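You operate a simulated robot arm through the tools that you are given. There is no shell and no other tool. Be economical: measure what you need, move in short steps, check, and stop when the job is done.

You are at the controls of a simulated two-armed robot. One attempt, no reset.

Task
Pick up the white band dark fork with one hand, pass it to the other hand and put it on the near bench top. Set down upright: white band dark fork.

Only the result counts: the job must be done as asked and must still hold three seconds after the hand-in. Knocking over, shifting, dropping, spilling or breaking anything else fails it.

Robot
Two 6-joint arms with two-finger parallel grippers on one trunk, on a base that drives. Base frame: it is fixed to the floor where the robot stands at the start and does not move with it; the origin is under the middle of the robot, x ahead of it, y to its left, z up; the surface under the hand at the start is at about z = 850. Units: mm, degrees, N and s.
The left shoulder is at the start at [80, 216, 1552], the right one opposite. With the tool pointing down near the work surface each hand reaches from about 100 to 720 mm from the robot's upright axis, wherever it stands, measured 20 degrees to its own side. Places, roughly: near bench top [-3500, -2400, 800]. Payload 3.43 kg a hand.
The TCP of each hand is the grasp point between the finger pads, 30 mm short of the fingertips. In the tool frame z runs along the fingers and y along their closing line. Largest opening 94 mm; finger width 28, thickness 10; the body of the gripper, 50 by 96 mm, starts 55 mm behind the TCP.
Orientation is told as [roll, pitch, yaw] about the base's x, y, z axes, in that order, counted from this pose: with the fingers straight down and closing along the base's y, the tool's x points along the base's -x, its y along +y and its z along -z.

Tools
- The arms move only by the tool step_arm. It takes "left_deltas", "right_deltas" or both (then of equal length, played together; a hand with none holds still); each is a list that holds one entry, the list of rows, each a list of 7 numbers: the gripper command, from -1 (shut) to 1 (fully open), values between in proportion, then the shift along the tool's x, y, z in units of 200 mm (1.0 is 200 mm), then the turn, a rotation vector about the tool's x, y, z in units of 45 degrees (1.0 is 45 degrees). In form: [[[hand, x, y, z, ax, ay, az], ...]]. A call has 1 to 10 rows; each row is the pose to reach, as a shift and turn from the pose commanded when the call began, along the tool's axes at that moment. A call with a number of a shift or a turn outside -1 to 1 is refused whole. Rows are played at 5 a second. More than 50 mm and 8.6 degrees between two rows, or a gripper value outside its range, and nothing of the call is played. A pose out of reach is approached as far as the arm can. The call stops where the force on the tool passes 40 N (or 10 N more than at its start, if that is more) or the arm is blocked; 0.2 s more then pass. The fingers move at their own pace (about 72 mm/s each) and stop on an object; they squeeze with about 28 N. The grip force told is the motor's: it shows also when the fingers shut on nothing. Time passes only in rows, and 0.2 s behind the last, so rows that repeat a pose let the fingers close. The reply holds the time, the measured pose of the TCP, the force on the tool along the base axes, the opening and the grip force, in the units named above and with some noise, with the torque about the TCP (base axes, N m) and any sound that the robot's microphone picked up, and new pictures: "views" is both (left out), scene, wrist or none (wrist: the cameras of the hands that moved).
- Cameras (640 x 400 px; columns grow to the right, rows downward): "scene" is now at [101.7, -17.1, 1701.6]; the picture's right is [-0.22, -0.98, 0.00], its down [-0.80, 0.18, -0.57] and it looks along [0.56, -0.13, -0.82] (base axes); focal length 269 px, centre (320, 200). "left" rides on the left gripper at [76, -14, -103] in its tool frame; the picture's right is [0.18, 0.98, 0.00], its down [-0.75, 0.14, -0.64] and it looks along [-0.63, 0.12, 0.77] (tool axes); focal length 243 px, centre (320, 200). "right" rides on the right gripper at [76, 14, -103] in its tool frame; the picture's right is [-0.18, 0.98, 0.00], its down [-0.75, -0.14, -0.64] and it looks along [-0.63, -0.12, 0.77] (tool axes); focal length 243 px, centre (320, 200). There is no depth. A picture from a camera that has moved, and an enlarged one, comes with that camera's place and axes in the base frame and with its lens.
- slide_trunk(by): slides the trunk up (or, below 0, down) by that many mm; the arms and the scene camera ride with it, the base frame stays. It gives what a move gives, with no picture.
- roll_base(legs): drives the robot by 1 to 6 legs, each [ahead, left, turn to the left] in mm, mm and degrees, along the robot's own axes; the way and the turn of a leg run together, so that a leg with both is an arc; at most 1500 mm and 180 degrees a leg. The arms and the cameras ride along, it lands a little off, and it stops where it bumps. It gives what a move gives, and a new picture of the scene camera.
- aim_head(pan, tilt): turns the head with the scene camera to pan (to the left, within 86 degrees either way) and tilt (down, from -29 to 69), counted from straight ahead of the robot. It gives what a move gives, and a new picture of the scene camera.
- close_up(camera, box): a new picture of the part [left, top, right, bottom] of that camera's present view, enlarged. No time passes.
- sign_off(): hands the job in; it is judged then, once.

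Work in short steps. Places have to be worked out from the pictures, the camera data and where the tool is seen: move nearer, look again, correct. Check each grasp and each placing, and mend what went wrong. You have 120 turns and 260 pictures in all, those below and enlarged ones among them. Open the grippers and draw the arms clear of the work before you hand the job in, unless the task says otherwise; then end with one line.

The tools are called after ">>>" as a command line: name --argument value ..., lists and objects as JSON in quotes. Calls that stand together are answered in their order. step_arm: Moves the arms, as the interface text tells. Its arguments: {"type":"object","properties":{"left_deltas":{"type":"array","items":{"type":"array","items":{"type":"array","items":{"type":"number"}}}},"right_deltas":{"type":"array","items":{"type":"array","items":{"type":"array","items":{"type":"number"}}}},"views":{"type":"string","enum":["both","scene","wrist","none"]}},"required":[]} The other tools are called the same way: slide_trunk (by) slides the trunk up or down; roll_base (legs) drives the base; aim_head (pan, tilt) turns the head that bears the scene camera; close_up (camera, box) takes an enlarged picture of a part of a camera's view; sign_off () hands the job in.

At the start:

```text
clock: 0.0
left_position: [615.5, 205.0, 1050.6]
left_tool_rot: [0.1, 0.0, 0.0]
left_wrist_force: [0.4, 0.2, -1.3]
left_torque: [0.05, 0.02, 0.04]
left_width: 94.0
left_grasp_force: 0.1
right_position: [609.9, -253.4, 1050.4]
right_tool_rot: [0.0, 0.0, 0.1]
right_wrist_force: [0.2, 0.4, 0.1]
right_torque: [0.0, 0.0, -0.01]
right_width: 94.0
right_grasp_force: 0.0
trunk travel left (down, up): [-782.0, 58.0]
robot x, y, heading: [-1.5, -2.9, -0.1]
head pan, tilt: [-12.7, 55.0]
```

scene: 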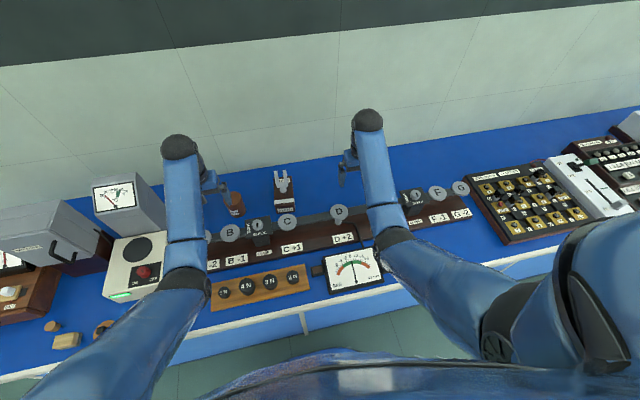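
right: 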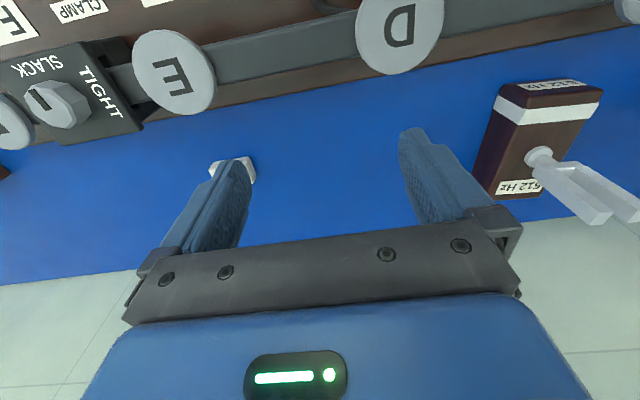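
left: 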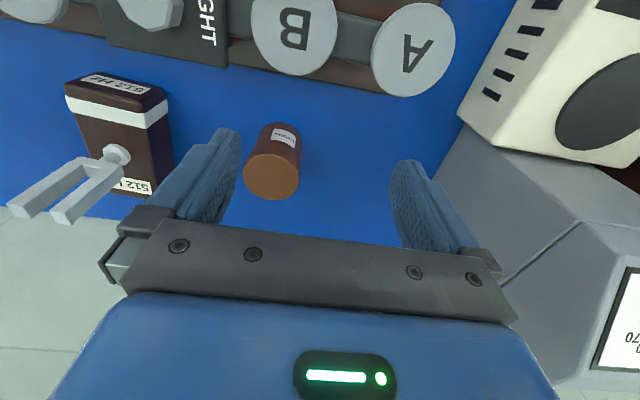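

The object with white band and a fork on a dark box sits between the two hands; I enlarge it to make sure and measure it.

>>> close_up --camera "scene" --box '[220, 150, 360, 240]'

>>> close_up --camera "right" --box '[440, 60, 640, 230]'

>>> close_up --camera "left" --box '[0, 50, 320, 250]'

```text
4.44 times, centred on (290, 195) of scene
camera zoom: at [101.7, -17.1, 1701.6], right [-0.22, -0.98, 0.0], down [-0.8, 0.18, -0.57], along [0.56, -0.13, -0.82], focal length 1194 px, centre (453, 222)
```

zoom: 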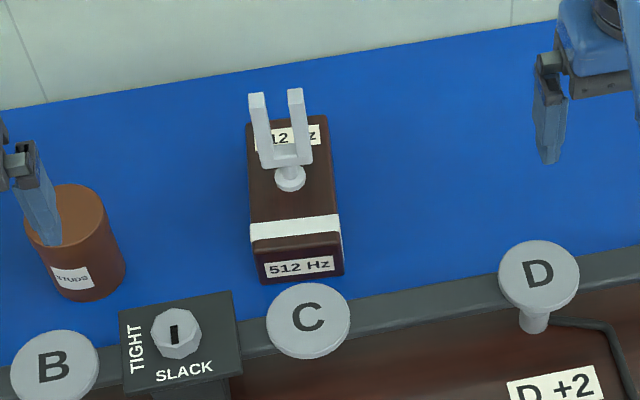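

```text
2.35 times, centred on (540, 145) of right
camera zoom: at [534.5, -238.1, 1152.3], right [0.18, 0.98, 0.0], down [0.75, -0.14, 0.64], along [0.63, -0.12, -0.77], focal length 571 px, centre (-198, 329)
```

zoom: 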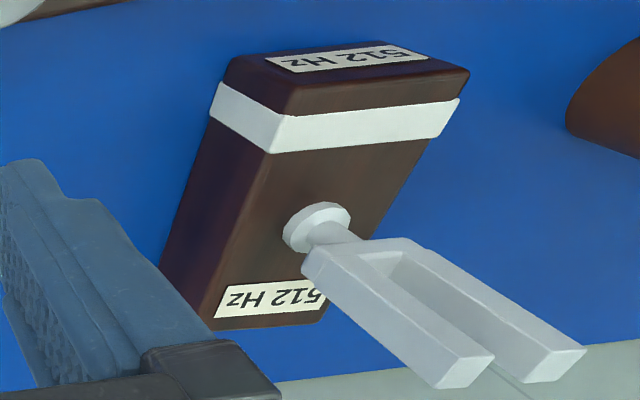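

```text
2.00 times, centred on (160, 150) of left
camera zoom: at [539.1, 189.6, 1151.8], right [-0.18, 0.98, 0.0], down [0.75, 0.14, 0.64], along [0.63, 0.12, -0.77], focal length 485 px, centre (640, 300)
```

zoom: 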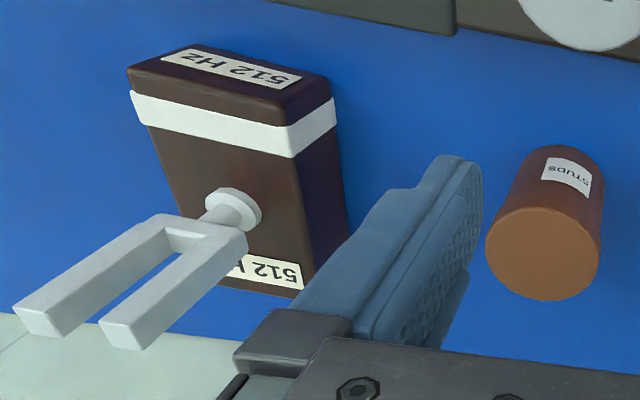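

The tuning fork on the dark box (white band) is at about (720, -15): box ~130 x 74 x 47, yaw about -7°, tines up to about z 1010. I plan to take it by the tines from above with the right hand; first I raise it and move sideways to look.

>>> step_arm --right_deltas '[[[1, 0, 0, -0.2, 0, 0, 0], [1, 0, 0, -0.4, 0, 0, 0], [1, 0, 0.2, -0.4, 0, 0, 0], [1, 0, 0.4, -0.4, 0, 0, 0], [1, 0, 0.6, -0.4, 0, 0, 0], [1, 0, 0.8, -0.4, 0, 0, 0], [1, 0, 0.8, -0.4, 0, 0, 0]]]'

```text
clock: 1.6
left_position: [615.0, 203.6, 1050.9]
left_tool_rot: [0.0, 0.0, 0.0]
left_wrist_force: [0.2, 0.1, 0.5]
left_torque: [-0.02, 0.01, 0.01]
left_width: 93.7
left_grasp_force: 0.1
right_position: [639.4, -85.0, 1103.0]
right_tool_rot: [0.1, 0.0, -0.1]
right_wrist_force: [-0.2, 0.0, 0.2]
right_torque: [-0.01, 0.01, 0.02]
right_width: 93.9
right_grasp_force: 0.0
right hand out of reach, approached as far as the arm can: row 1, 2, 3, 4, 5, 6, 7
trunk travel left (down, up): [-782.0, 58.0]
robot x, y, heading: [-0.3, 0.1, 0.2]
head pan, tilt: [-12.7, 55.0]
camera scene: at [101.4, -17.1, 1701.6], right [-0.22, -0.98, 0.0], down [-0.8, 0.18, -0.57], along [0.56, -0.13, -0.82], focal length 269 px, centre (320, 200)
camera right: at [563.5, -70.6, 1204.7], right [0.18, 0.98, 0.0], down [0.75, -0.14, 0.64], along [0.63, -0.12, -0.77], focal length 243 px, centre (320, 200)
```

scene: 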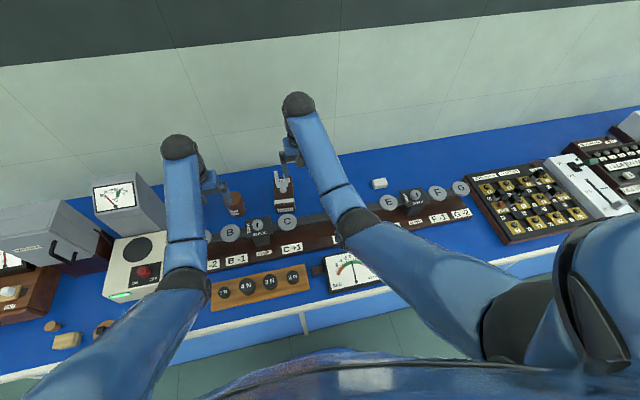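
right: 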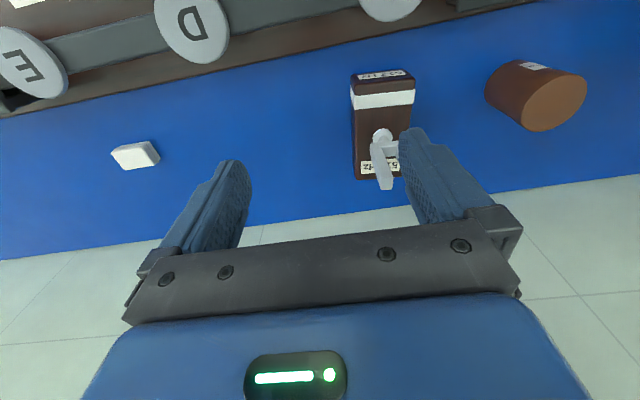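

Higher with the tool down is out of the arm's range, so I raise the trunk to give the hands height clearance.

>>> slide_trunk --by 58

```text
clock: 2.6
left_position: [616.8, 204.0, 1108.1]
left_tool_rot: [0.0, 0.1, 0.0]
left_wrist_force: [0.2, -0.2, 0.1]
left_torque: [-0.03, -0.03, 0.0]
left_width: 94.0
left_grasp_force: 0.1
right_position: [639.2, -85.9, 1161.2]
right_tool_rot: [-0.1, 0.1, -0.1]
right_wrist_force: [-0.4, 0.0, 0.1]
right_torque: [-0.03, 0.0, -0.02]
right_width: 93.9
right_grasp_force: 0.1
trunk travel left (down, up): [-840.0, 0.0]
robot x, y, heading: [0.7, -0.7, 0.1]
head pan, tilt: [-12.7, 55.0]
```

Right camera confirms the fork foot at about (719, -17). I move the right hand above it with a yaw of about -7°, staying above the tine tops.

>>> step_arm --right_deltas '[[[1, -0.1, 0.09, 0.06, 0, 0, 0.04], [1, -0.2, 0.18, 0.12, 0, 0, 0.08], [1, -0.3, 0.26, 0.18, 0, 0, 0.12], [1, -0.4, 0.345, 0.25, 0, 0, 0.156], [1, -0.4, 0.345, 0.4, 0, 0, 0.156], [1, -0.4, 0.345, 0.4, 0, 0, 0.156]]]'

```text
clock: 4.0
left_position: [616.0, 202.8, 1108.8]
left_tool_rot: [0.0, 0.0, 0.1]
left_wrist_force: [-0.2, -0.3, 0.4]
left_torque: [-0.02, -0.03, 0.0]
left_width: 94.0
left_grasp_force: 0.1
right_position: [700.3, -21.8, 1087.3]
right_tool_rot: [0.0, 0.0, -7.1]
right_wrist_force: [0.7, 0.9, 1.2]
right_torque: [0.0, -0.02, 0.0]
right_width: 94.0
right_grasp_force: 0.1
right hand out of reach, approached as far as the arm can: row 4, 5, 6
trunk travel left (down, up): [-840.0, 0.0]
robot x, y, heading: [-1.4, -0.5, 0.2]
head pan, tilt: [-12.7, 55.0]
camera scene: at [101.9, -17.5, 1759.5], right [-0.22, -0.98, 0.0], down [-0.8, 0.18, -0.57], along [0.56, -0.13, -0.82], focal length 269 px, centre (320, 200)
camera right: at [626.8, 1.4, 1188.9], right [0.3, 0.95, 0.0], down [0.73, -0.23, 0.64], along [0.61, -0.19, -0.77], focal length 243 px, centre (320, 200)
```

scene: 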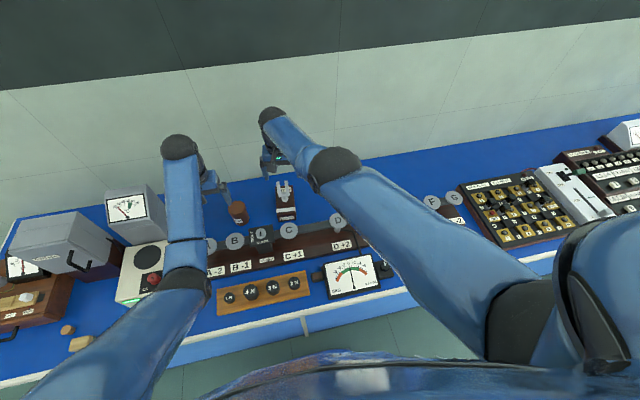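
right: 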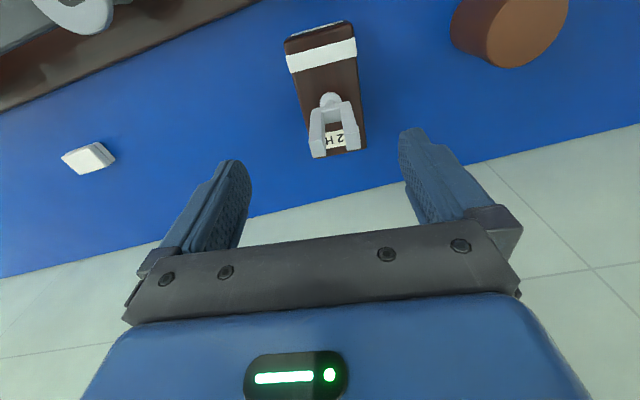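

Fork tine tops measured at about (722, -16), yaw about -5°. I descend a little (more reach there) and correct.

>>> step_arm --right_deltas '[[[1, 0, 0, 0.12, 0, 0, 0], [1, -0.05, 0.02, 0.15, 0, 0, -0.04], [1, -0.05, 0.02, 0.15, 0, 0, -0.04]]]'

```text
clock: 4.8
left_position: [616.2, 204.6, 1108.5]
left_tool_rot: [0.0, -0.1, 0.0]
left_wrist_force: [-0.4, -0.6, 0.4]
left_torque: [-0.02, -0.02, -0.01]
left_width: 94.1
left_grasp_force: 0.0
right_position: [691.4, -24.5, 1062.5]
right_tool_rot: [0.0, 0.0, -5.2]
right_wrist_force: [0.1, 0.3, 0.4]
right_torque: [-0.02, 0.01, -0.01]
right_width: 93.9
right_grasp_force: 0.0
right hand out of reach, approached as far as the arm can: row 1, 2, 3
trunk travel left (down, up): [-840.0, 0.0]
robot x, y, heading: [-2.4, 1.3, -0.0]
head pan, tilt: [-12.7, 55.0]
camera scene: at [102.2, -16.6, 1759.5], right [-0.22, -0.98, 0.0], down [-0.8, 0.18, -0.57], along [0.56, -0.13, -0.82], focal length 269 px, centre (320, 200)
camera right: at [617.8, -3.6, 1164.1], right [0.27, 0.96, 0.0], down [0.74, -0.21, 0.64], along [0.62, -0.18, -0.77], focal length 243 px, centre (320, 200)
```

scene: 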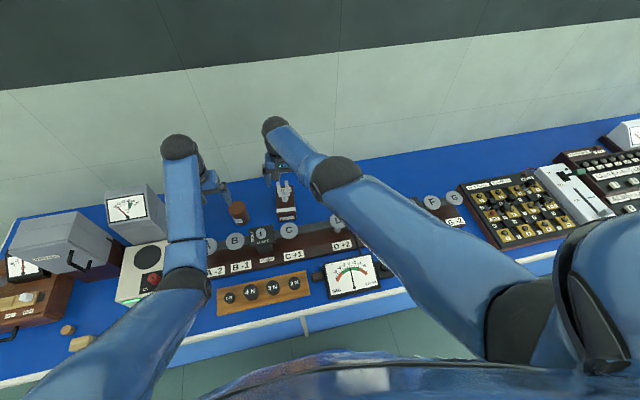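
right: 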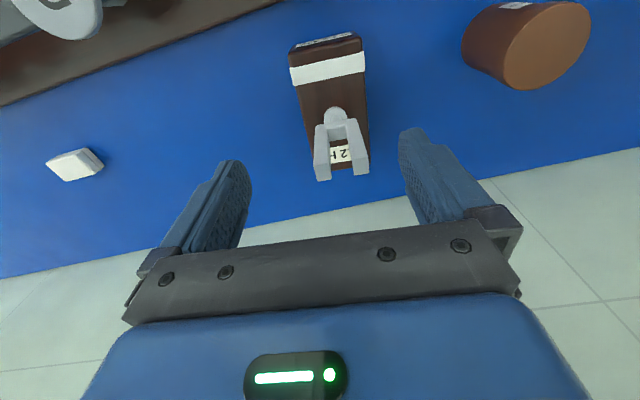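

The arm is at full stretch; tilting the fingers about 20° forward gains reach without spoiling the grasp (the pads still close along y). I tilt in place.

>>> step_arm --right_deltas '[[[1, 0, 0, 0, 0, -0.15, 0], [1, 0, 0, 0, 0, -0.3, 0], [1, 0, 0, 0, 0, -0.44, 0], [1, 0, 0, 0, 0, -0.44, 0]]]' --views "wrist"

```text
clock: 5.8
left_position: [616.9, 203.7, 1107.7]
left_tool_rot: [-0.1, -0.1, 0.0]
left_wrist_force: [0.1, 0.7, -0.3]
left_torque: [-0.04, -0.01, -0.02]
left_width: 94.0
left_grasp_force: 0.1
right_position: [689.4, -24.5, 1061.5]
right_tool_rot: [0.0, -19.9, -5.2]
right_wrist_force: [0.3, -0.2, -0.7]
right_torque: [0.01, 0.01, 0.01]
right_width: 94.0
right_grasp_force: 0.0
trunk travel left (down, up): [-840.0, 0.0]
robot x, y, heading: [1.4, -3.5, 0.1]
head pan, tilt: [-12.7, 55.0]
camera right: at [586.6, -1.1, 1132.5], right [0.26, 0.96, 0.06], down [0.48, -0.19, 0.86], along [0.84, -0.2, -0.51], focal length 243 px, centre (320, 200)
```

right: 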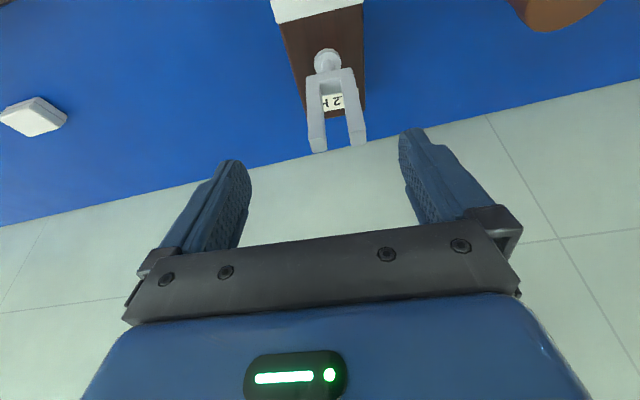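

Tine tips come out at z ≈ 1007, y from -32 to -2, x ≈ 722. I advance almost straight along the fingers to (722, -17, 982).

>>> step_arm --right_deltas '[[[1, -0.007, 0.052, 0.05, 0, 0, 0], [1, -0.014, 0.052, 0.15, 0, 0, 0], [1, -0.014, 0.052, 0.25, 0, 0, 0], [1, -0.014, 0.052, 0.34, 0, 0, 0], [1, -0.014, 0.052, 0.428, 0, 0, 0], [1, -0.014, 0.052, 0.428, 0, 0, 0]]]'

```text
clock: 7.2
left_position: [615.4, 203.8, 1108.9]
left_tool_rot: [0.1, 0.0, 0.1]
left_wrist_force: [0.3, -0.3, -0.5]
left_torque: [0.0, 0.01, -0.01]
left_width: 94.1
left_grasp_force: 0.0
right_position: [717.6, -17.8, 993.0]
right_tool_rot: [-0.1, -19.8, -5.2]
right_wrist_force: [0.5, 0.1, 0.0]
right_torque: [0.02, 0.03, 0.03]
right_width: 94.0
right_grasp_force: 0.1
right hand out of reach, approached as far as the arm can: row 5, 6
trunk travel left (down, up): [-840.0, 0.0]
robot x, y, heading: [-2.3, -1.8, 0.0]
head pan, tilt: [-12.7, 55.0]
camera scene: at [101.5, -17.4, 1759.6], right [-0.22, -0.98, 0.0], down [-0.8, 0.18, -0.57], along [0.56, -0.13, -0.82], focal length 269 px, centre (320, 200)
camera right: at [613.1, 5.2, 1063.7], right [0.26, 0.96, 0.06], down [0.48, -0.19, 0.86], along [0.84, -0.2, -0.51], focal length 243 px, centre (320, 200)
```

scene: 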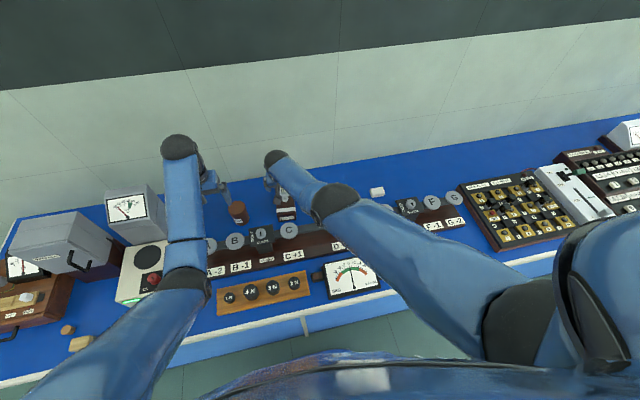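
right: 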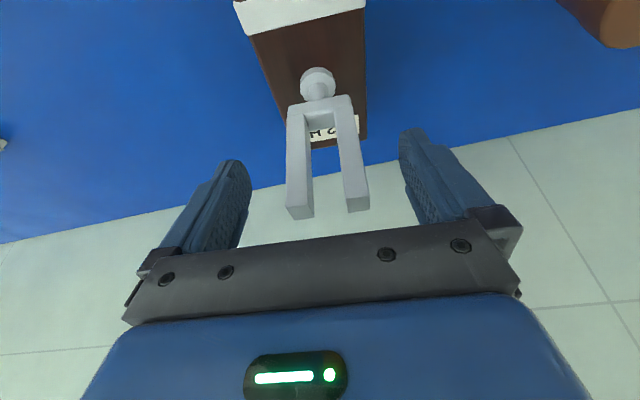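

Fingers straddle the tines, centred, but the arm stopped 11 mm short. Lowering the trunk by 12 mm deepens the grasp.

>>> slide_trunk --by -12

>>> step_arm --right_deltas '[[[0.3, 0, 0, 0, 0, 0, 0], [-0.3, 0, 0, 0, 0, 0, 0], [-1, 0, 0, 0, 0, 0, 0], [-1, 0, 0, 0, 0, 0, 0], [-1, 0, 0, 0, 0, 0, 0]]]' --views "wrist"

```text
clock: 7.8
left_position: [616.7, 203.6, 1096.9]
left_tool_rot: [0.1, 0.0, 0.1]
left_wrist_force: [-0.3, -0.2, -0.5]
left_torque: [-0.02, 0.0, -0.03]
left_width: 93.9
left_grasp_force: 0.2
right_position: [716.5, -17.6, 980.9]
right_tool_rot: [0.0, -19.8, -5.2]
right_wrist_force: [-0.5, 0.0, 0.0]
right_torque: [0.01, 0.03, 0.01]
right_width: 93.8
right_grasp_force: 0.1
trunk travel left (down, up): [-828.0, 12.0]
robot x, y, heading: [2.7, 1.8, -0.5]
head pan, tilt: [-12.7, 55.0]
```

```text
clock: 9.0
left_position: [616.7, 203.9, 1096.5]
left_tool_rot: [0.0, 0.0, 0.1]
left_wrist_force: [0.0, 0.7, 0.4]
left_torque: [0.01, -0.04, -0.01]
left_width: 94.2
left_grasp_force: 0.1
right_position: [716.6, -17.5, 981.9]
right_tool_rot: [0.0, -19.7, -5.2]
right_wrist_force: [-0.3, 1.3, -0.3]
right_torque: [0.03, 0.0, 0.04]
right_width: 46.1
right_grasp_force: 27.7
trunk travel left (down, up): [-828.0, 12.0]
robot x, y, heading: [1.1, 2.6, 0.1]
head pan, tilt: [-12.7, 55.0]
camera right: at [613.3, 5.8, 1051.6], right [0.26, 0.96, 0.06], down [0.48, -0.19, 0.86], along [0.84, -0.2, -0.51], focal length 243 px, centre (320, 200)
```

right: 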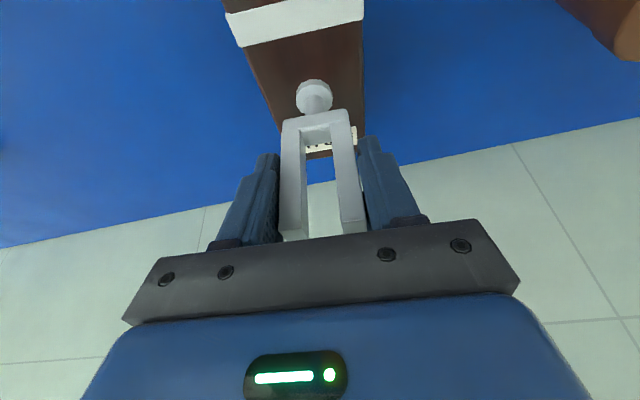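

Gripped, 46 mm wide at 28 N. I lift 12 mm with the trunk, then further with the arm.

>>> slide_trunk --by 12

>>> step_arm --right_deltas '[[[-1, -0.07, 0, -0.19, 0, 0, 0], [-1, -0.07, 0, -0.38, 0, 0, 0], [-1, -0.1, 0, -0.47, 0, 0, 0], [-1, -0.1, 0, -0.47, 0, 0, 0]]]'

```text
clock: 9.6
left_position: [614.9, 202.4, 1108.9]
left_tool_rot: [0.0, 0.0, 0.0]
left_wrist_force: [-1.6, 0.3, 0.5]
left_torque: [0.01, 0.01, 0.0]
left_width: 94.0
left_grasp_force: 0.0
right_position: [716.7, -17.7, 994.9]
right_tool_rot: [0.1, -19.9, -5.2]
right_wrist_force: [0.1, 0.2, 0.5]
right_torque: [-0.01, -0.01, 0.01]
right_width: 47.3
right_grasp_force: 0.1
trunk travel left (down, up): [-840.0, 0.0]
robot x, y, heading: [1.9, 1.1, 0.2]
head pan, tilt: [-12.7, 55.0]
```

```text
clock: 10.6
left_position: [618.0, 202.8, 1108.2]
left_tool_rot: [0.0, 0.1, 0.0]
left_wrist_force: [0.4, 0.1, 0.2]
left_torque: [0.0, 0.02, 0.0]
left_width: 93.9
left_grasp_force: 0.0
right_position: [704.2, -17.4, 1088.3]
right_tool_rot: [0.0, -19.6, -5.3]
right_wrist_force: [0.5, 0.6, -3.7]
right_torque: [0.01, 0.04, -0.03]
right_width: 46.0
right_grasp_force: 28.2
trunk travel left (down, up): [-840.0, 0.0]
robot x, y, heading: [1.5, 1.8, 0.2]
head pan, tilt: [-12.7, 55.0]
camera scene: at [104.1, -17.0, 1759.4], right [-0.22, -0.98, 0.0], down [-0.8, 0.18, -0.57], along [0.56, -0.13, -0.82], focal length 269 px, centre (320, 200)
camera right: at [601.2, 6.3, 1157.8], right [0.26, 0.96, 0.06], down [0.48, -0.19, 0.86], along [0.84, -0.2, -0.51], focal length 243 px, centre (320, 200)
```

scene: 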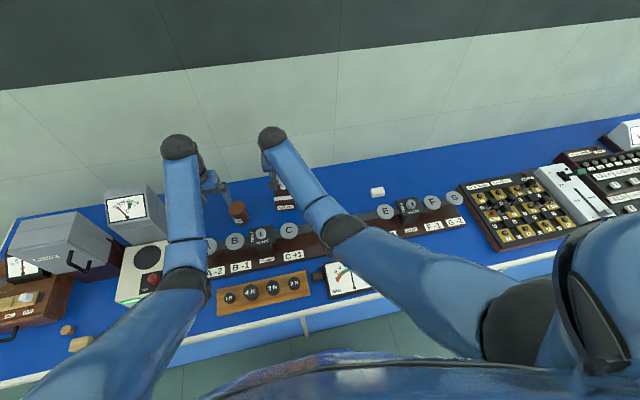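
right: 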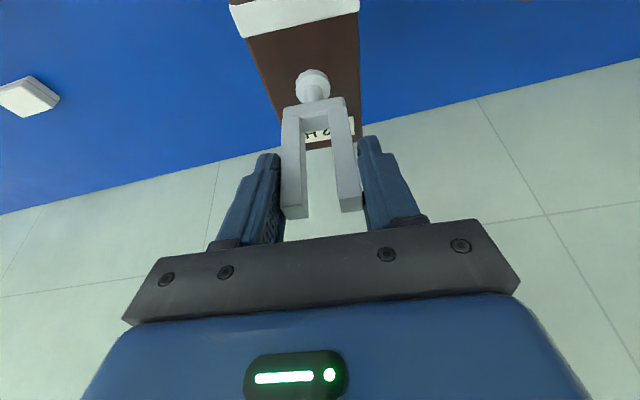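

The trunk slide seems to have slackened the grip for its duration (0.1 N), so I must test whether driving does too. I go back down to just above the bench to test safely.

>>> step_arm --right_deltas '[[[-1, 0.05, 0, 0.15, 0, 0, 0], [-1, 0.07, 0, 0.3, 0, 0, 0], [-1, 0.094, 0, 0.42, 0, 0, 0], [-1, 0.095, 0, 0.44, 0, 0, 0], [-1, 0.095, 0, 0.44, 0, 0, 0]]]' --views "wrist"

>>> close_up --camera "left" --box '[0, 0, 320, 200]'

```text
clock: 11.8
left_position: [616.2, 202.2, 1108.3]
left_tool_rot: [-0.1, 0.0, 0.0]
left_wrist_force: [-0.1, -0.3, 0.7]
left_torque: [0.0, -0.01, 0.02]
left_width: 94.2
left_grasp_force: 0.2
right_position: [715.4, -17.1, 998.1]
right_tool_rot: [0.0, -19.8, -5.2]
right_wrist_force: [-0.5, 0.0, -3.5]
right_torque: [0.01, 0.02, 0.01]
right_width: 46.1
right_grasp_force: 28.1
trunk travel left (down, up): [-840.0, 0.0]
robot x, y, heading: [-0.8, 1.2, -0.0]
head pan, tilt: [-12.7, 55.0]
camera right: at [611.7, 6.1, 1068.5], right [0.26, 0.96, 0.06], down [0.48, -0.19, 0.86], along [0.84, -0.2, -0.51], focal length 243 px, centre (320, 200)
```

right: 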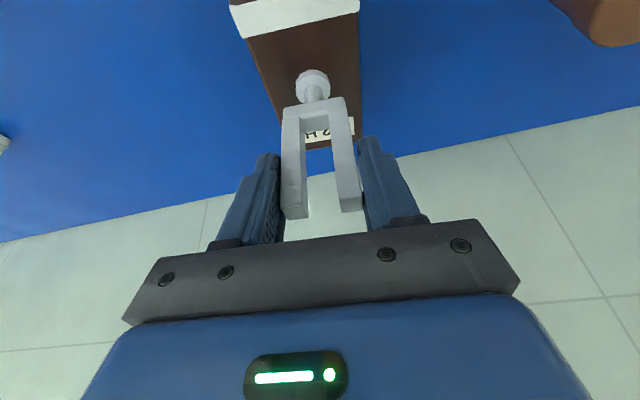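

```text
2.00 times, centred on (160, 100) of left
camera zoom: at [539.4, 189.6, 1209.6], right [-0.18, 0.98, 0.0], down [0.75, 0.14, 0.64], along [0.63, 0.12, -0.77], focal length 485 px, centre (640, 400)
```

zoom: 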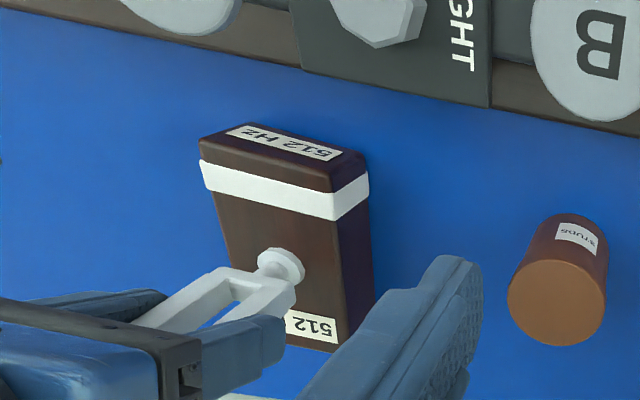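

Still carried (3.5 N), only ~3 mm above the bench. I test a tiny drive to see whether the grip holds.

>>> roll_base --legs '[[-2, 0, 0]]'

```text
clock: 12.5
left_position: [614.4, 203.3, 1107.3]
left_tool_rot: [0.0, 0.1, 0.0]
left_wrist_force: [-0.2, 0.6, -0.3]
left_torque: [-0.01, 0.02, 0.03]
left_width: 93.7
left_grasp_force: 0.1
right_position: [714.3, -17.6, 998.1]
right_tool_rot: [0.1, -19.7, -5.2]
right_wrist_force: [0.1, -0.3, -4.3]
right_torque: [-0.01, -0.02, 0.0]
right_width: 46.1
right_grasp_force: 27.7
trunk travel left (down, up): [-840.0, 0.0]
robot x, y, heading: [-0.8, -3.4, -0.4]
head pan, tilt: [-12.7, 55.0]
camera scene: at [100.8, -17.1, 1759.5], right [-0.22, -0.98, 0.0], down [-0.8, 0.18, -0.57], along [0.56, -0.13, -0.82], focal length 269 px, centre (320, 200)
```

scene: 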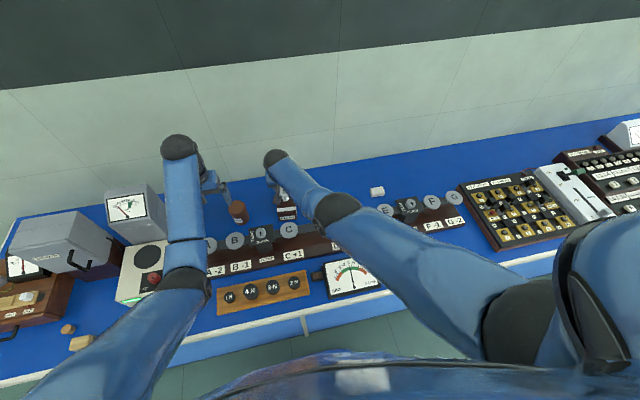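

Driving keeps the grip. I also test the trunk slide by 1 mm here, since I may need it later.

>>> slide_trunk --by -1

```text
clock: 13.0
left_position: [614.0, 203.9, 1107.2]
left_tool_rot: [0.0, 0.0, -0.1]
left_wrist_force: [0.1, 0.8, 0.1]
left_torque: [-0.01, -0.01, -0.01]
left_width: 94.1
left_grasp_force: 0.0
right_position: [712.4, -17.4, 998.8]
right_tool_rot: [0.0, -19.7, -5.2]
right_wrist_force: [0.3, 0.2, -4.0]
right_torque: [-0.03, 0.03, 0.01]
right_width: 45.9
right_grasp_force: 28.0
trunk travel left (down, up): [-839.0, 1.0]
robot x, y, heading: [-0.4, 0.8, 0.1]
head pan, tilt: [-12.7, 55.0]
```

The grip holds in both cases. I lift the fork again.

>>> step_arm --right_deltas '[[[-1, -0.05, 0, -0.15, 0, 0, 0], [-1, -0.1, 0, -0.3, 0, 0, 0], [-1, -0.1, 0, -0.47, 0, 0, 0], [-1, -0.1, 0, -0.47, 0, 0, 0]]]' --views "wrist"

>>> roll_base --legs '[[-700, 0, 0]]'

```text
clock: 14.0
left_position: [614.2, 203.0, 1107.1]
left_tool_rot: [-0.1, -0.1, -0.1]
left_wrist_force: [0.0, 0.5, 0.0]
left_torque: [-0.02, 0.01, 0.0]
left_width: 94.2
left_grasp_force: 0.1
right_position: [698.8, -12.7, 1092.4]
right_tool_rot: [0.0, -19.7, -5.2]
right_wrist_force: [-0.1, -0.6, -4.4]
right_torque: [0.01, 0.01, 0.02]
right_width: 46.1
right_grasp_force: 27.8
trunk travel left (down, up): [-839.0, 1.0]
robot x, y, heading: [-2.0, -0.2, -0.1]
head pan, tilt: [-12.7, 55.0]
camera right: at [595.7, 10.1, 1162.8], right [0.26, 0.96, 0.06], down [0.48, -0.19, 0.86], along [0.84, -0.2, -0.51], focal length 243 px, centre (320, 200)
```

right: 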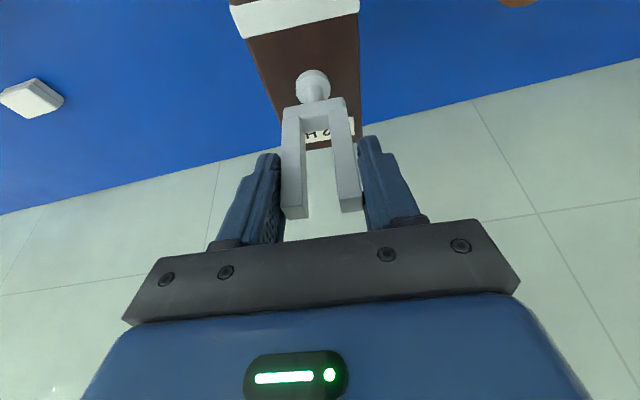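

```text
clock: 17.9
left_position: [-87.5, 205.3, 1105.4]
left_tool_rot: [0.0, 0.1, 0.4]
left_wrist_force: [-0.7, 0.0, 0.0]
left_torque: [-0.01, -0.02, 0.05]
left_width: 94.1
left_grasp_force: 0.0
right_position: [-0.9, -10.5, 1092.4]
right_tool_rot: [0.0, -19.7, -4.7]
right_wrist_force: [0.1, -0.7, -3.7]
right_torque: [0.03, 0.01, -0.02]
right_width: 46.0
right_grasp_force: 27.5
trunk travel left (down, up): [-839.0, 1.0]
robot x, y, heading: [-699.2, 1.9, 0.3]
head pan, tilt: [-12.7, 55.0]
camera scene: at [-597.8, -19.4, 1758.3], right [-0.21, -0.98, 0.0], down [-0.8, 0.17, -0.57], along [0.56, -0.12, -0.82], focal length 269 px, centre (320, 200)
```

scene: 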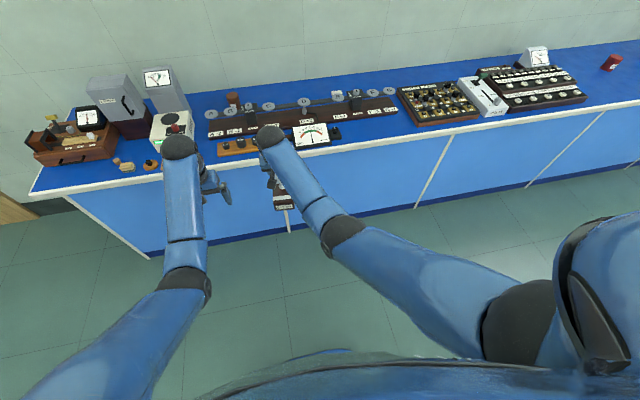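

Clear of the bench, and no second fork in sight. For the pass I will turn the fork so that the box's far end faces the left hand (the right camera is on the other side): retract and turn the right hand to the left.

>>> step_arm --right_deltas '[[[-1, 0.15, 0, -0.027, -0.057, 0, -0.157], [-1, 0.3, 0, -0.055, -0.113, 0, -0.313], [-1, 0.45, 0, -0.082, -0.17, 0, -0.47], [-1, 0.6, 0, -0.11, -0.227, 0, -0.627], [-1, 0.75, 0, -0.137, -0.283, 0, -0.783], [-1, 0.9, 0, -0.165, -0.34, 0, -0.94], [-1, 0.9, 0, -0.165, -0.34, 0, -0.94]]]' --views "scene"

```text
clock: 19.4
left_position: [-88.9, 205.8, 1106.7]
left_tool_rot: [-0.1, 0.0, 0.5]
left_wrist_force: [0.0, 0.6, -1.1]
left_torque: [0.03, 0.0, -0.01]
left_width: 94.2
left_grasp_force: 0.1
right_position: [-183.0, 4.6, 1063.6]
right_tool_rot: [0.1, -19.8, 40.4]
right_wrist_force: [-0.4, 0.5, -3.4]
right_torque: [0.0, 0.04, 0.01]
right_width: 45.9
right_grasp_force: 28.2
trunk travel left (down, up): [-839.0, 1.0]
robot x, y, heading: [-705.5, -4.8, 0.7]
head pan, tilt: [-12.7, 55.0]
camera scene: at [-600.7, -19.2, 1758.5], right [-0.21, -0.98, 0.0], down [-0.8, 0.17, -0.57], along [0.56, -0.12, -0.82], focal length 269 px, centre (320, 200)
```

scene: 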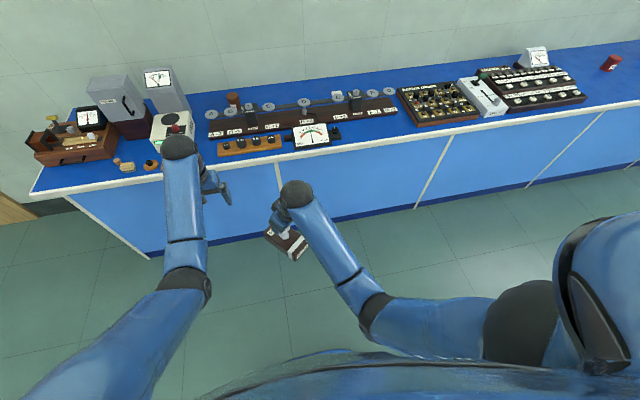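

Works. Another 45° of turn in place.

>>> step_arm --right_deltas '[[[-1, 0, 0, 0, -0.057, 0, -0.157], [-1, 0, 0, 0, -0.113, 0, -0.313], [-1, 0, 0, 0, -0.17, 0, -0.47], [-1, 0, 0, 0, -0.227, 0, -0.627], [-1, 0, 0, 0, -0.283, 0, -0.783], [-1, 0, 0, 0, -0.34, 0, -0.94], [-1, 0, 0, 0, -0.34, 0, -0.94]]]' --views "scene"

>>> aim_head --pan 0 --tilt 55

```text
clock: 21.1
left_position: [-88.9, 205.2, 1106.5]
left_tool_rot: [-0.1, 0.1, 0.5]
left_wrist_force: [-0.1, 0.2, -0.1]
left_torque: [-0.04, -0.02, 0.01]
left_width: 93.9
left_grasp_force: 0.1
right_position: [-180.9, 4.7, 1062.7]
right_tool_rot: [0.2, -19.8, 85.2]
right_wrist_force: [-0.1, -0.4, -3.9]
right_torque: [-0.03, 0.03, -0.03]
right_width: 45.9
right_grasp_force: 28.1
trunk travel left (down, up): [-839.0, 1.0]
robot x, y, heading: [-705.2, -3.5, 0.7]
head pan, tilt: [-12.7, 55.0]
camera scene: at [-600.7, -19.3, 1758.5], right [-0.21, -0.98, 0.0], down [-0.8, 0.17, -0.57], along [0.56, -0.12, -0.82], focal length 269 px, centre (320, 200)
```

scene: 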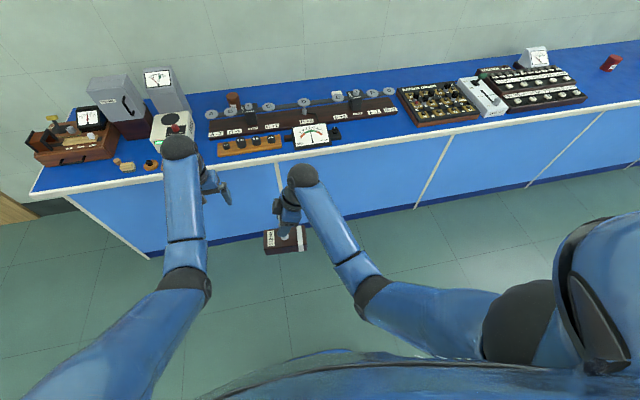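

```text
clock: 21.8
left_position: [-90.0, 206.3, 1107.6]
left_tool_rot: [0.0, -0.1, 0.5]
left_wrist_force: [-0.1, -0.6, -0.4]
left_torque: [0.01, -0.02, 0.0]
left_width: 94.0
left_grasp_force: 0.0
right_position: [-181.4, 2.8, 1062.7]
right_tool_rot: [0.1, -19.9, 85.2]
right_wrist_force: [-0.3, 0.6, -3.5]
right_torque: [-0.02, -0.01, -0.01]
right_width: 46.2
right_grasp_force: 27.8
trunk travel left (down, up): [-839.0, 1.0]
robot x, y, heading: [-704.4, -5.9, 0.3]
head pan, tilt: [0.0, 55.0]
camera scene: at [-599.2, -3.6, 1758.5], right [0.01, -1.0, 0.0], down [-0.82, -0.01, -0.57], along [0.57, 0.01, -0.82], focal length 269 px, centre (320, 200)
```

scene: 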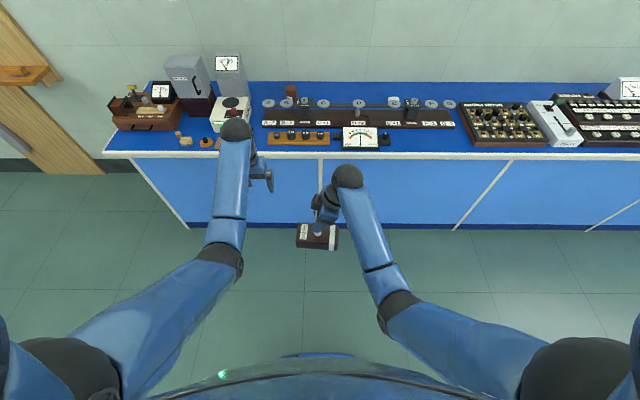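

The fork's far end faces left; box bottom should be at z ≈ 918, axis at (-181, 8). Now I turn the left hand (yaw to -95°) and bring it near.

>>> step_arm --left_deltas '[[[1, 0.07, -0.04, 0.04, 0, 0, 0.166], [1, 0.14, -0.08, 0.08, 0, 0, 0.333], [1, 0.21, -0.12, 0.12, 0, 0, 0.5], [1, 0.28, -0.16, 0.16, 0, 0, 0.666], [1, 0.35, -0.2, 0.2, 0, 0, 0.833], [1, 0.41, -0.22, 0.235, 0, 0, 1.0], [1, 0.41, -0.22, 0.235, 0, 0, 1.0]]]' --views "none"

>>> step_arm --left_deltas '[[[1, 0, 0, 0, 0, 0, 0.166], [1, 0, 0, 0, 0, 0, 0.333], [1, 0, 0, 0, 0, 0, 0.5], [1, 0, 0, 0, 0, 0, 0.666], [1, 0, 0, 0, 0, 0, 0.833], [1, 0, 0, 0, 0, 0, 1.0], [1, 0, 0, 0, 0, 0, 1.0]]]' --views "both"

```text
clock: 23.4
left_position: [-170.5, 160.0, 1059.3]
left_tool_rot: [-0.1, 0.0, -44.6]
left_wrist_force: [0.1, 0.1, 0.8]
left_torque: [0.01, -0.02, 0.02]
left_width: 93.9
left_grasp_force: 0.1
right_position: [-180.9, 4.3, 1063.0]
right_tool_rot: [0.1, -19.8, 85.2]
right_wrist_force: [-0.3, 0.6, -3.0]
right_torque: [-0.07, 0.03, -0.01]
right_width: 45.9
right_grasp_force: 27.8
trunk travel left (down, up): [-839.0, 1.0]
robot x, y, heading: [-705.5, -2.3, 0.5]
head pan, tilt: [0.0, 55.0]
```

```text
clock: 25.0
left_position: [-170.5, 160.9, 1061.4]
left_tool_rot: [0.1, 0.0, -89.6]
left_wrist_force: [-0.3, -0.6, -0.5]
left_torque: [-0.01, 0.0, 0.02]
left_width: 94.0
left_grasp_force: 0.0
right_position: [-181.4, 3.9, 1063.0]
right_tool_rot: [0.1, -19.9, 85.2]
right_wrist_force: [0.5, 0.1, -3.4]
right_torque: [0.0, -0.01, 0.0]
right_width: 45.6
right_grasp_force: 28.0
trunk travel left (down, up): [-839.0, 1.0]
robot x, y, heading: [-700.9, -3.9, 0.4]
head pan, tilt: [0.0, 55.0]
camera scene: at [-599.1, -3.6, 1758.5], right [0.01, -1.0, 0.0], down [-0.82, -0.01, -0.57], along [0.57, 0.01, -0.82], focal length 269 px, centre (320, 200)
camera left: at [-185.6, 237.0, 1162.4], right [0.98, 0.19, 0.0], down [0.15, -0.75, 0.64], along [0.12, -0.63, -0.77], focal length 243 px, centre (320, 200)
```

scene: 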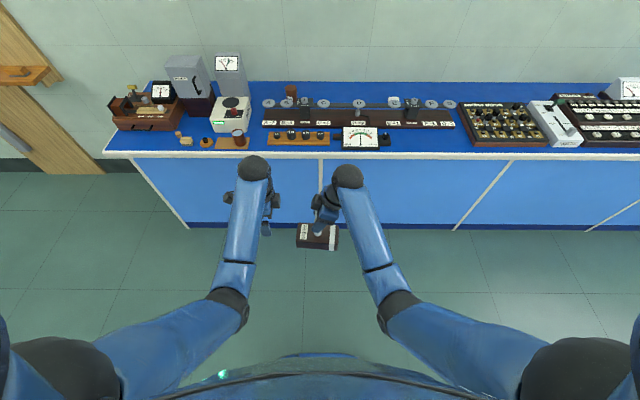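
left: 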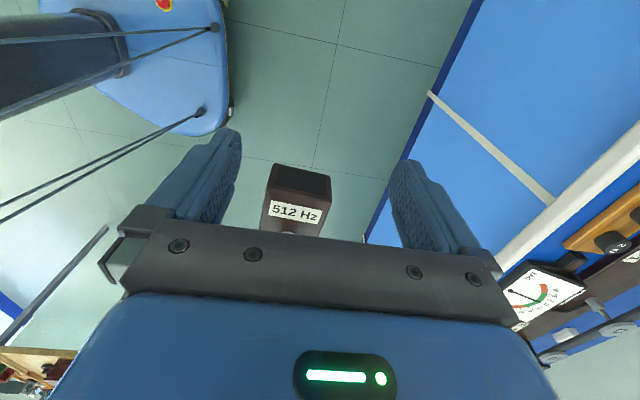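

The left camera puts the box's end edge at about (-178, 74), as expected. I tilt the left hand 45° and bring it to a pre-grasp 130 mm back along the fingers.

>>> step_arm --left_deltas '[[[1, 0, 0, 0.0, 0.0076, -0.167, 0.018], [1, 0, 0, 0.0, 0.015, -0.333, 0.037], [1, 0, 0, 0.0, 0.023, -0.5, 0.055], [1, -0.09, 0, 0.02, 0.03, -0.667, 0.073], [1, -0.18, 0, 0.04, 0.038, -0.833, 0.091], [1, -0.26, -0.008, 0.06, 0.0454, -1.0, 0.11], [1, -0.26, -0.008, 0.06, 0.0454, -1.0, 0.11]]]' --views "both"

```text
clock: 26.6
left_position: [-172.1, 109.3, 1048.6]
left_tool_rot: [0.0, -45.1, -94.6]
left_wrist_force: [0.4, -0.4, 0.3]
left_torque: [-0.03, 0.01, 0.02]
left_width: 94.0
left_grasp_force: 0.0
right_position: [-182.6, 3.8, 1061.8]
right_tool_rot: [0.2, -19.9, 85.2]
right_wrist_force: [-0.1, 0.6, -3.1]
right_torque: [0.0, -0.02, 0.02]
right_width: 46.0
right_grasp_force: 28.0
trunk travel left (down, up): [-839.0, 1.0]
robot x, y, heading: [-705.7, -6.6, 0.4]
head pan, tilt: [0.0, 55.0]
camera scene: at [-599.3, -3.6, 1758.5], right [0.01, -1.0, 0.0], down [-0.82, -0.01, -0.57], along [0.57, 0.01, -0.82], focal length 269 px, centre (320, 200)
camera left: at [-175.8, 236.7, 1065.4], right [0.99, 0.05, -0.13], down [0.13, -0.09, 0.99], along [0.04, -0.99, -0.09], focal length 243 px, centre (320, 200)
```

scene: 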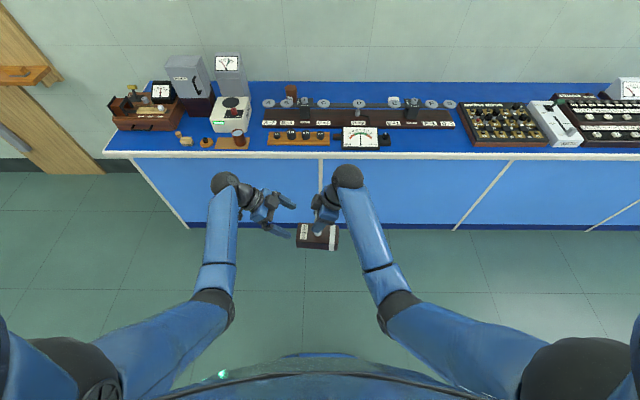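
left: 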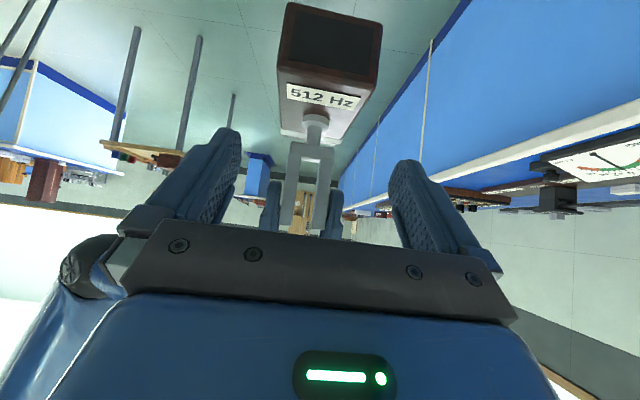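

The view confirms alignment (box end centred at x ≈ -175, bottom z ≈ 912, top ≈ 970). I advance 130 mm along the fingers.

>>> step_arm --left_deltas '[[[1, 0, 0, 0.15, 0, 0, 0], [1, 0, 0, 0.3, 0, 0, 0], [1, 0, 0, 0.45, 0, 0, 0], [1, 0, 0, 0.55, 0, 0, 0], [1, 0, 0, 0.65, 0, 0, 0], [1, 0, 0, 0.65, 0, 0, 0]]]' --views "both"

>>> close_up --camera "scene" --box '[220, 150, 400, 270]'

```text
clock: 28.0
left_position: [-178.4, 18.3, 956.7]
left_tool_rot: [0.1, -45.0, -94.8]
left_wrist_force: [0.9, -0.1, 0.4]
left_torque: [-0.01, 0.0, 0.03]
left_width: 94.3
left_grasp_force: 0.1
right_position: [-182.0, 3.1, 1062.9]
right_tool_rot: [0.1, -19.9, 85.2]
right_wrist_force: [-0.4, -1.0, -3.3]
right_torque: [-0.04, 0.04, 0.02]
right_width: 46.2
right_grasp_force: 28.0
trunk travel left (down, up): [-839.0, 1.0]
robot x, y, heading: [-705.2, -6.0, 0.6]
head pan, tilt: [0.0, 55.0]
camera scene: at [-599.3, -3.6, 1758.5], right [0.01, -1.0, 0.0], down [-0.82, -0.01, -0.57], along [0.57, 0.01, -0.82], focal length 269 px, centre (320, 200)
camera left: at [-183.5, 145.2, 974.7], right [0.99, 0.05, -0.13], down [0.13, -0.09, 0.99], along [0.04, -0.99, -0.1], focal length 243 px, centre (320, 200)
```

scene: 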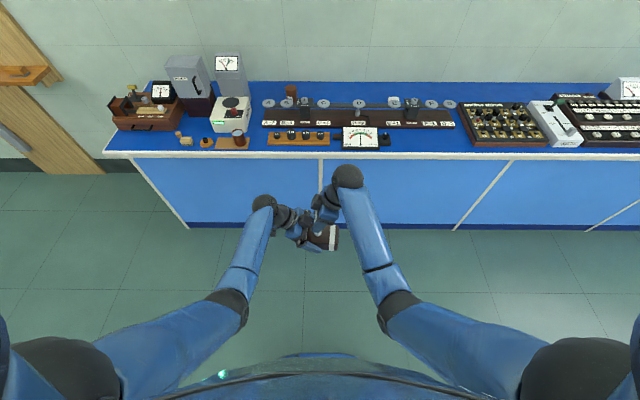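
left: 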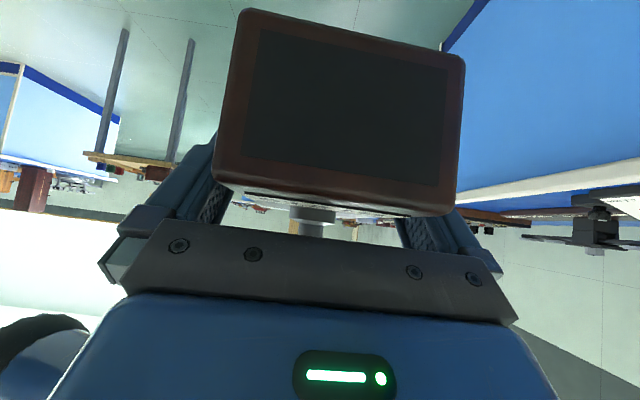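

```text
3.33 times, centred on (310, 210) of scene
camera zoom: at [-599.3, -3.6, 1758.5], right [0.01, -1.0, 0.0], down [-0.82, -0.01, -0.57], along [0.57, 0.01, -0.82], focal length 895 px, centre (353, 167)
```

zoom: 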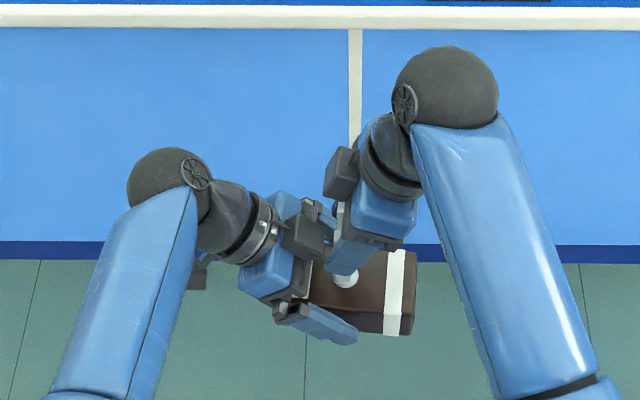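

The fingers straddle the box's upper part on both sides and the palm clears. I close the left hand while the right keeps holding.

>>> step_arm --left_deltas '[[[0.8, 0, 0, 0, 0, 0, 0], [0.6, 0, 0, 0, 0, 0, 0], [0.4, 0, 0, 0, 0, 0, 0], [-0.5, 0, 0, 0, 0, 0, 0], [-1, 0, 0, 0, 0, 0, 0], [-1, 0, 0, 0, 0, 0, 0]]]' --right_deltas '[[[-1, 0, 0, 0, 0, 0, 0], [-1, 0, 0, 0, 0, 0, 0], [-1, 0, 0, 0, 0, 0, 0], [-1, 0, 0, 0, 0, 0, 0], [-1, 0, 0, 0, 0, 0, 0], [-1, 0, 0, 0, 0, 0, 0]]]' --views "both"

```text
clock: 29.4
left_position: [-179.8, 17.5, 958.1]
left_tool_rot: [-0.1, -45.0, -94.7]
left_wrist_force: [-8.3, 1.5, 2.8]
left_torque: [-0.01, -0.77, -0.01]
left_width: 76.5
left_grasp_force: 27.9
right_position: [-179.6, 3.9, 1062.6]
right_tool_rot: [0.0, -20.0, 85.2]
right_wrist_force: [7.8, -0.7, -6.5]
right_torque: [-0.07, -0.11, -0.13]
right_width: 46.2
right_grasp_force: 27.3
trunk travel left (down, up): [-839.0, 1.0]
robot x, y, heading: [-701.8, -3.7, 1.0]
head pan, tilt: [0.0, 55.0]
camera scene: at [-599.2, -3.6, 1758.5], right [0.01, -1.0, 0.0], down [-0.82, -0.01, -0.57], along [0.57, 0.01, -0.82], focal length 269 px, centre (320, 200)
camera right: at [-203.0, -100.8, 1132.6], right [-0.97, 0.25, 0.06], down [0.18, 0.48, 0.86], along [0.19, 0.84, -0.51], focal length 243 px, centre (320, 200)
camera left: at [-183.7, 145.3, 974.7], right [0.99, 0.05, -0.13], down [0.13, -0.09, 0.99], along [0.04, -0.99, -0.1], focal length 243 px, centre (320, 200)
```

scene: 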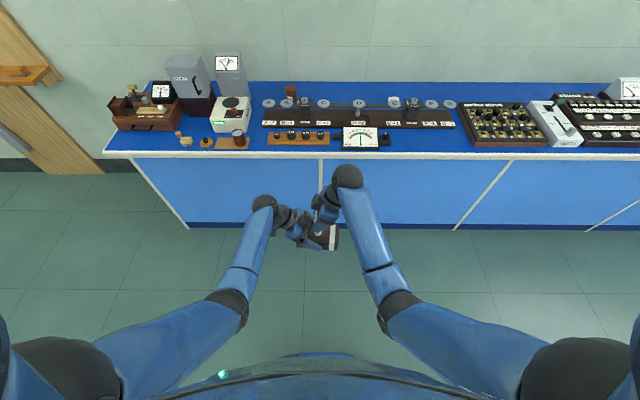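
right: 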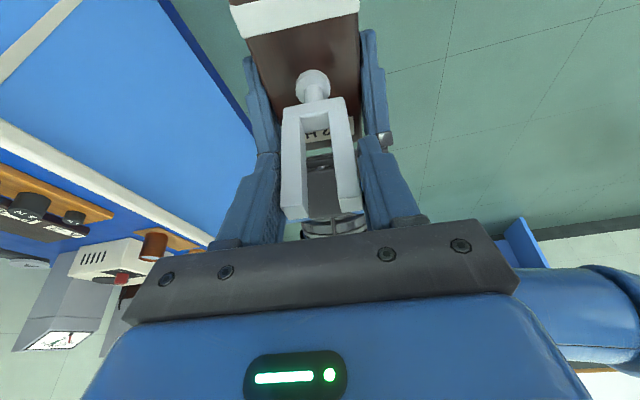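
left: 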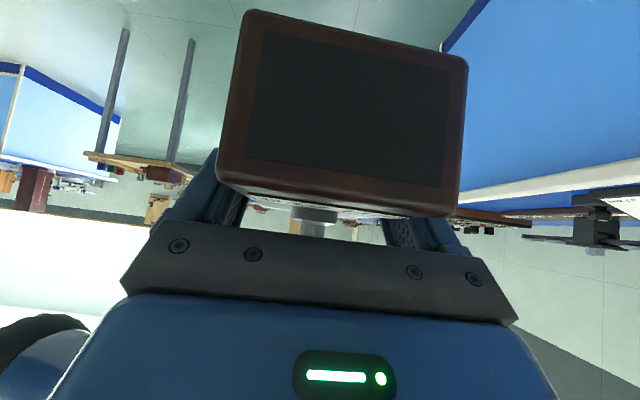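

Both hands hold it: left 76.5 mm at 28 N. Now I open the right hand in place, the left keeping its grip.

>>> step_arm --left_deltas '[[[-1, 0, 0, 0, 0, 0, 0], [-1, 0, 0, 0, 0, 0, 0], [-1, 0, 0, 0, 0, 0, 0], [-1, 0, 0, 0, 0, 0, 0], [-1, 0, 0, 0, 0, 0, 0]]]' --right_deltas '[[[0.1, 0, 0, 0, 0, 0, 0], [0.3, 0, 0, 0, 0, 0, 0], [0.6, 0, 0, 0, 0, 0, 0], [1, 0, 0, 0, 0, 0, 0], [1, 0, 0, 0, 0, 0, 0]]]' --views "wrist"

```text
clock: 30.6
left_position: [-179.8, 18.2, 957.3]
left_tool_rot: [0.0, -45.0, -94.7]
left_wrist_force: [-0.3, 0.8, -1.5]
left_torque: [0.01, -0.01, 0.0]
left_width: 76.3
left_grasp_force: 28.3
right_position: [-182.6, 4.3, 1063.0]
right_tool_rot: [0.1, -19.8, 85.3]
right_wrist_force: [0.3, 0.0, -0.5]
right_torque: [0.01, -0.01, 0.01]
right_width: 94.0
right_grasp_force: 0.0
trunk travel left (down, up): [-839.0, 1.0]
robot x, y, heading: [-702.6, -4.1, 0.6]
head pan, tilt: [0.0, 55.0]
camera right: at [-203.2, -100.7, 1132.5], right [-0.97, 0.25, 0.06], down [0.18, 0.48, 0.86], along [0.19, 0.84, -0.51], focal length 243 px, centre (320, 200)
camera left: at [-183.5, 145.4, 974.7], right [0.99, 0.05, -0.13], down [0.13, -0.09, 0.99], along [0.04, -0.99, -0.1], focal length 243 px, centre (320, 200)
```

right: 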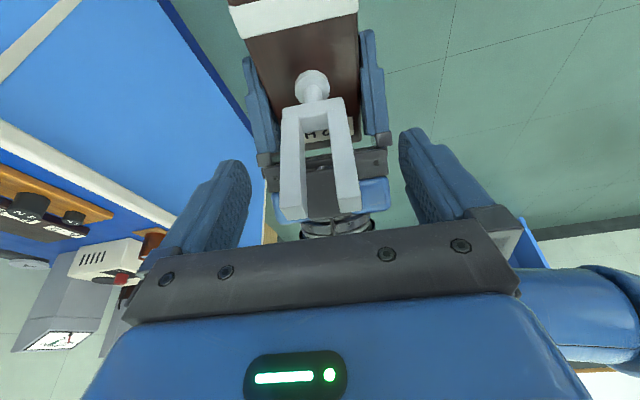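
left: 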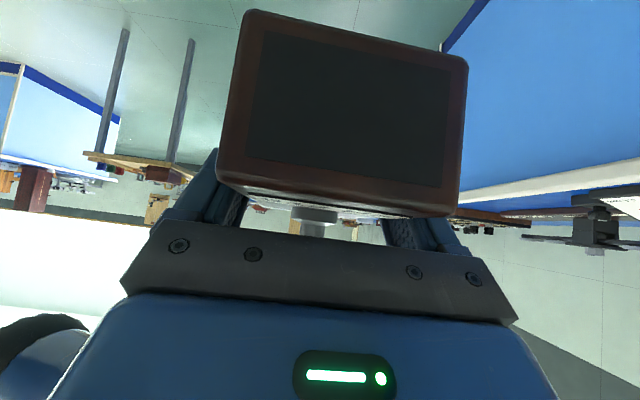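

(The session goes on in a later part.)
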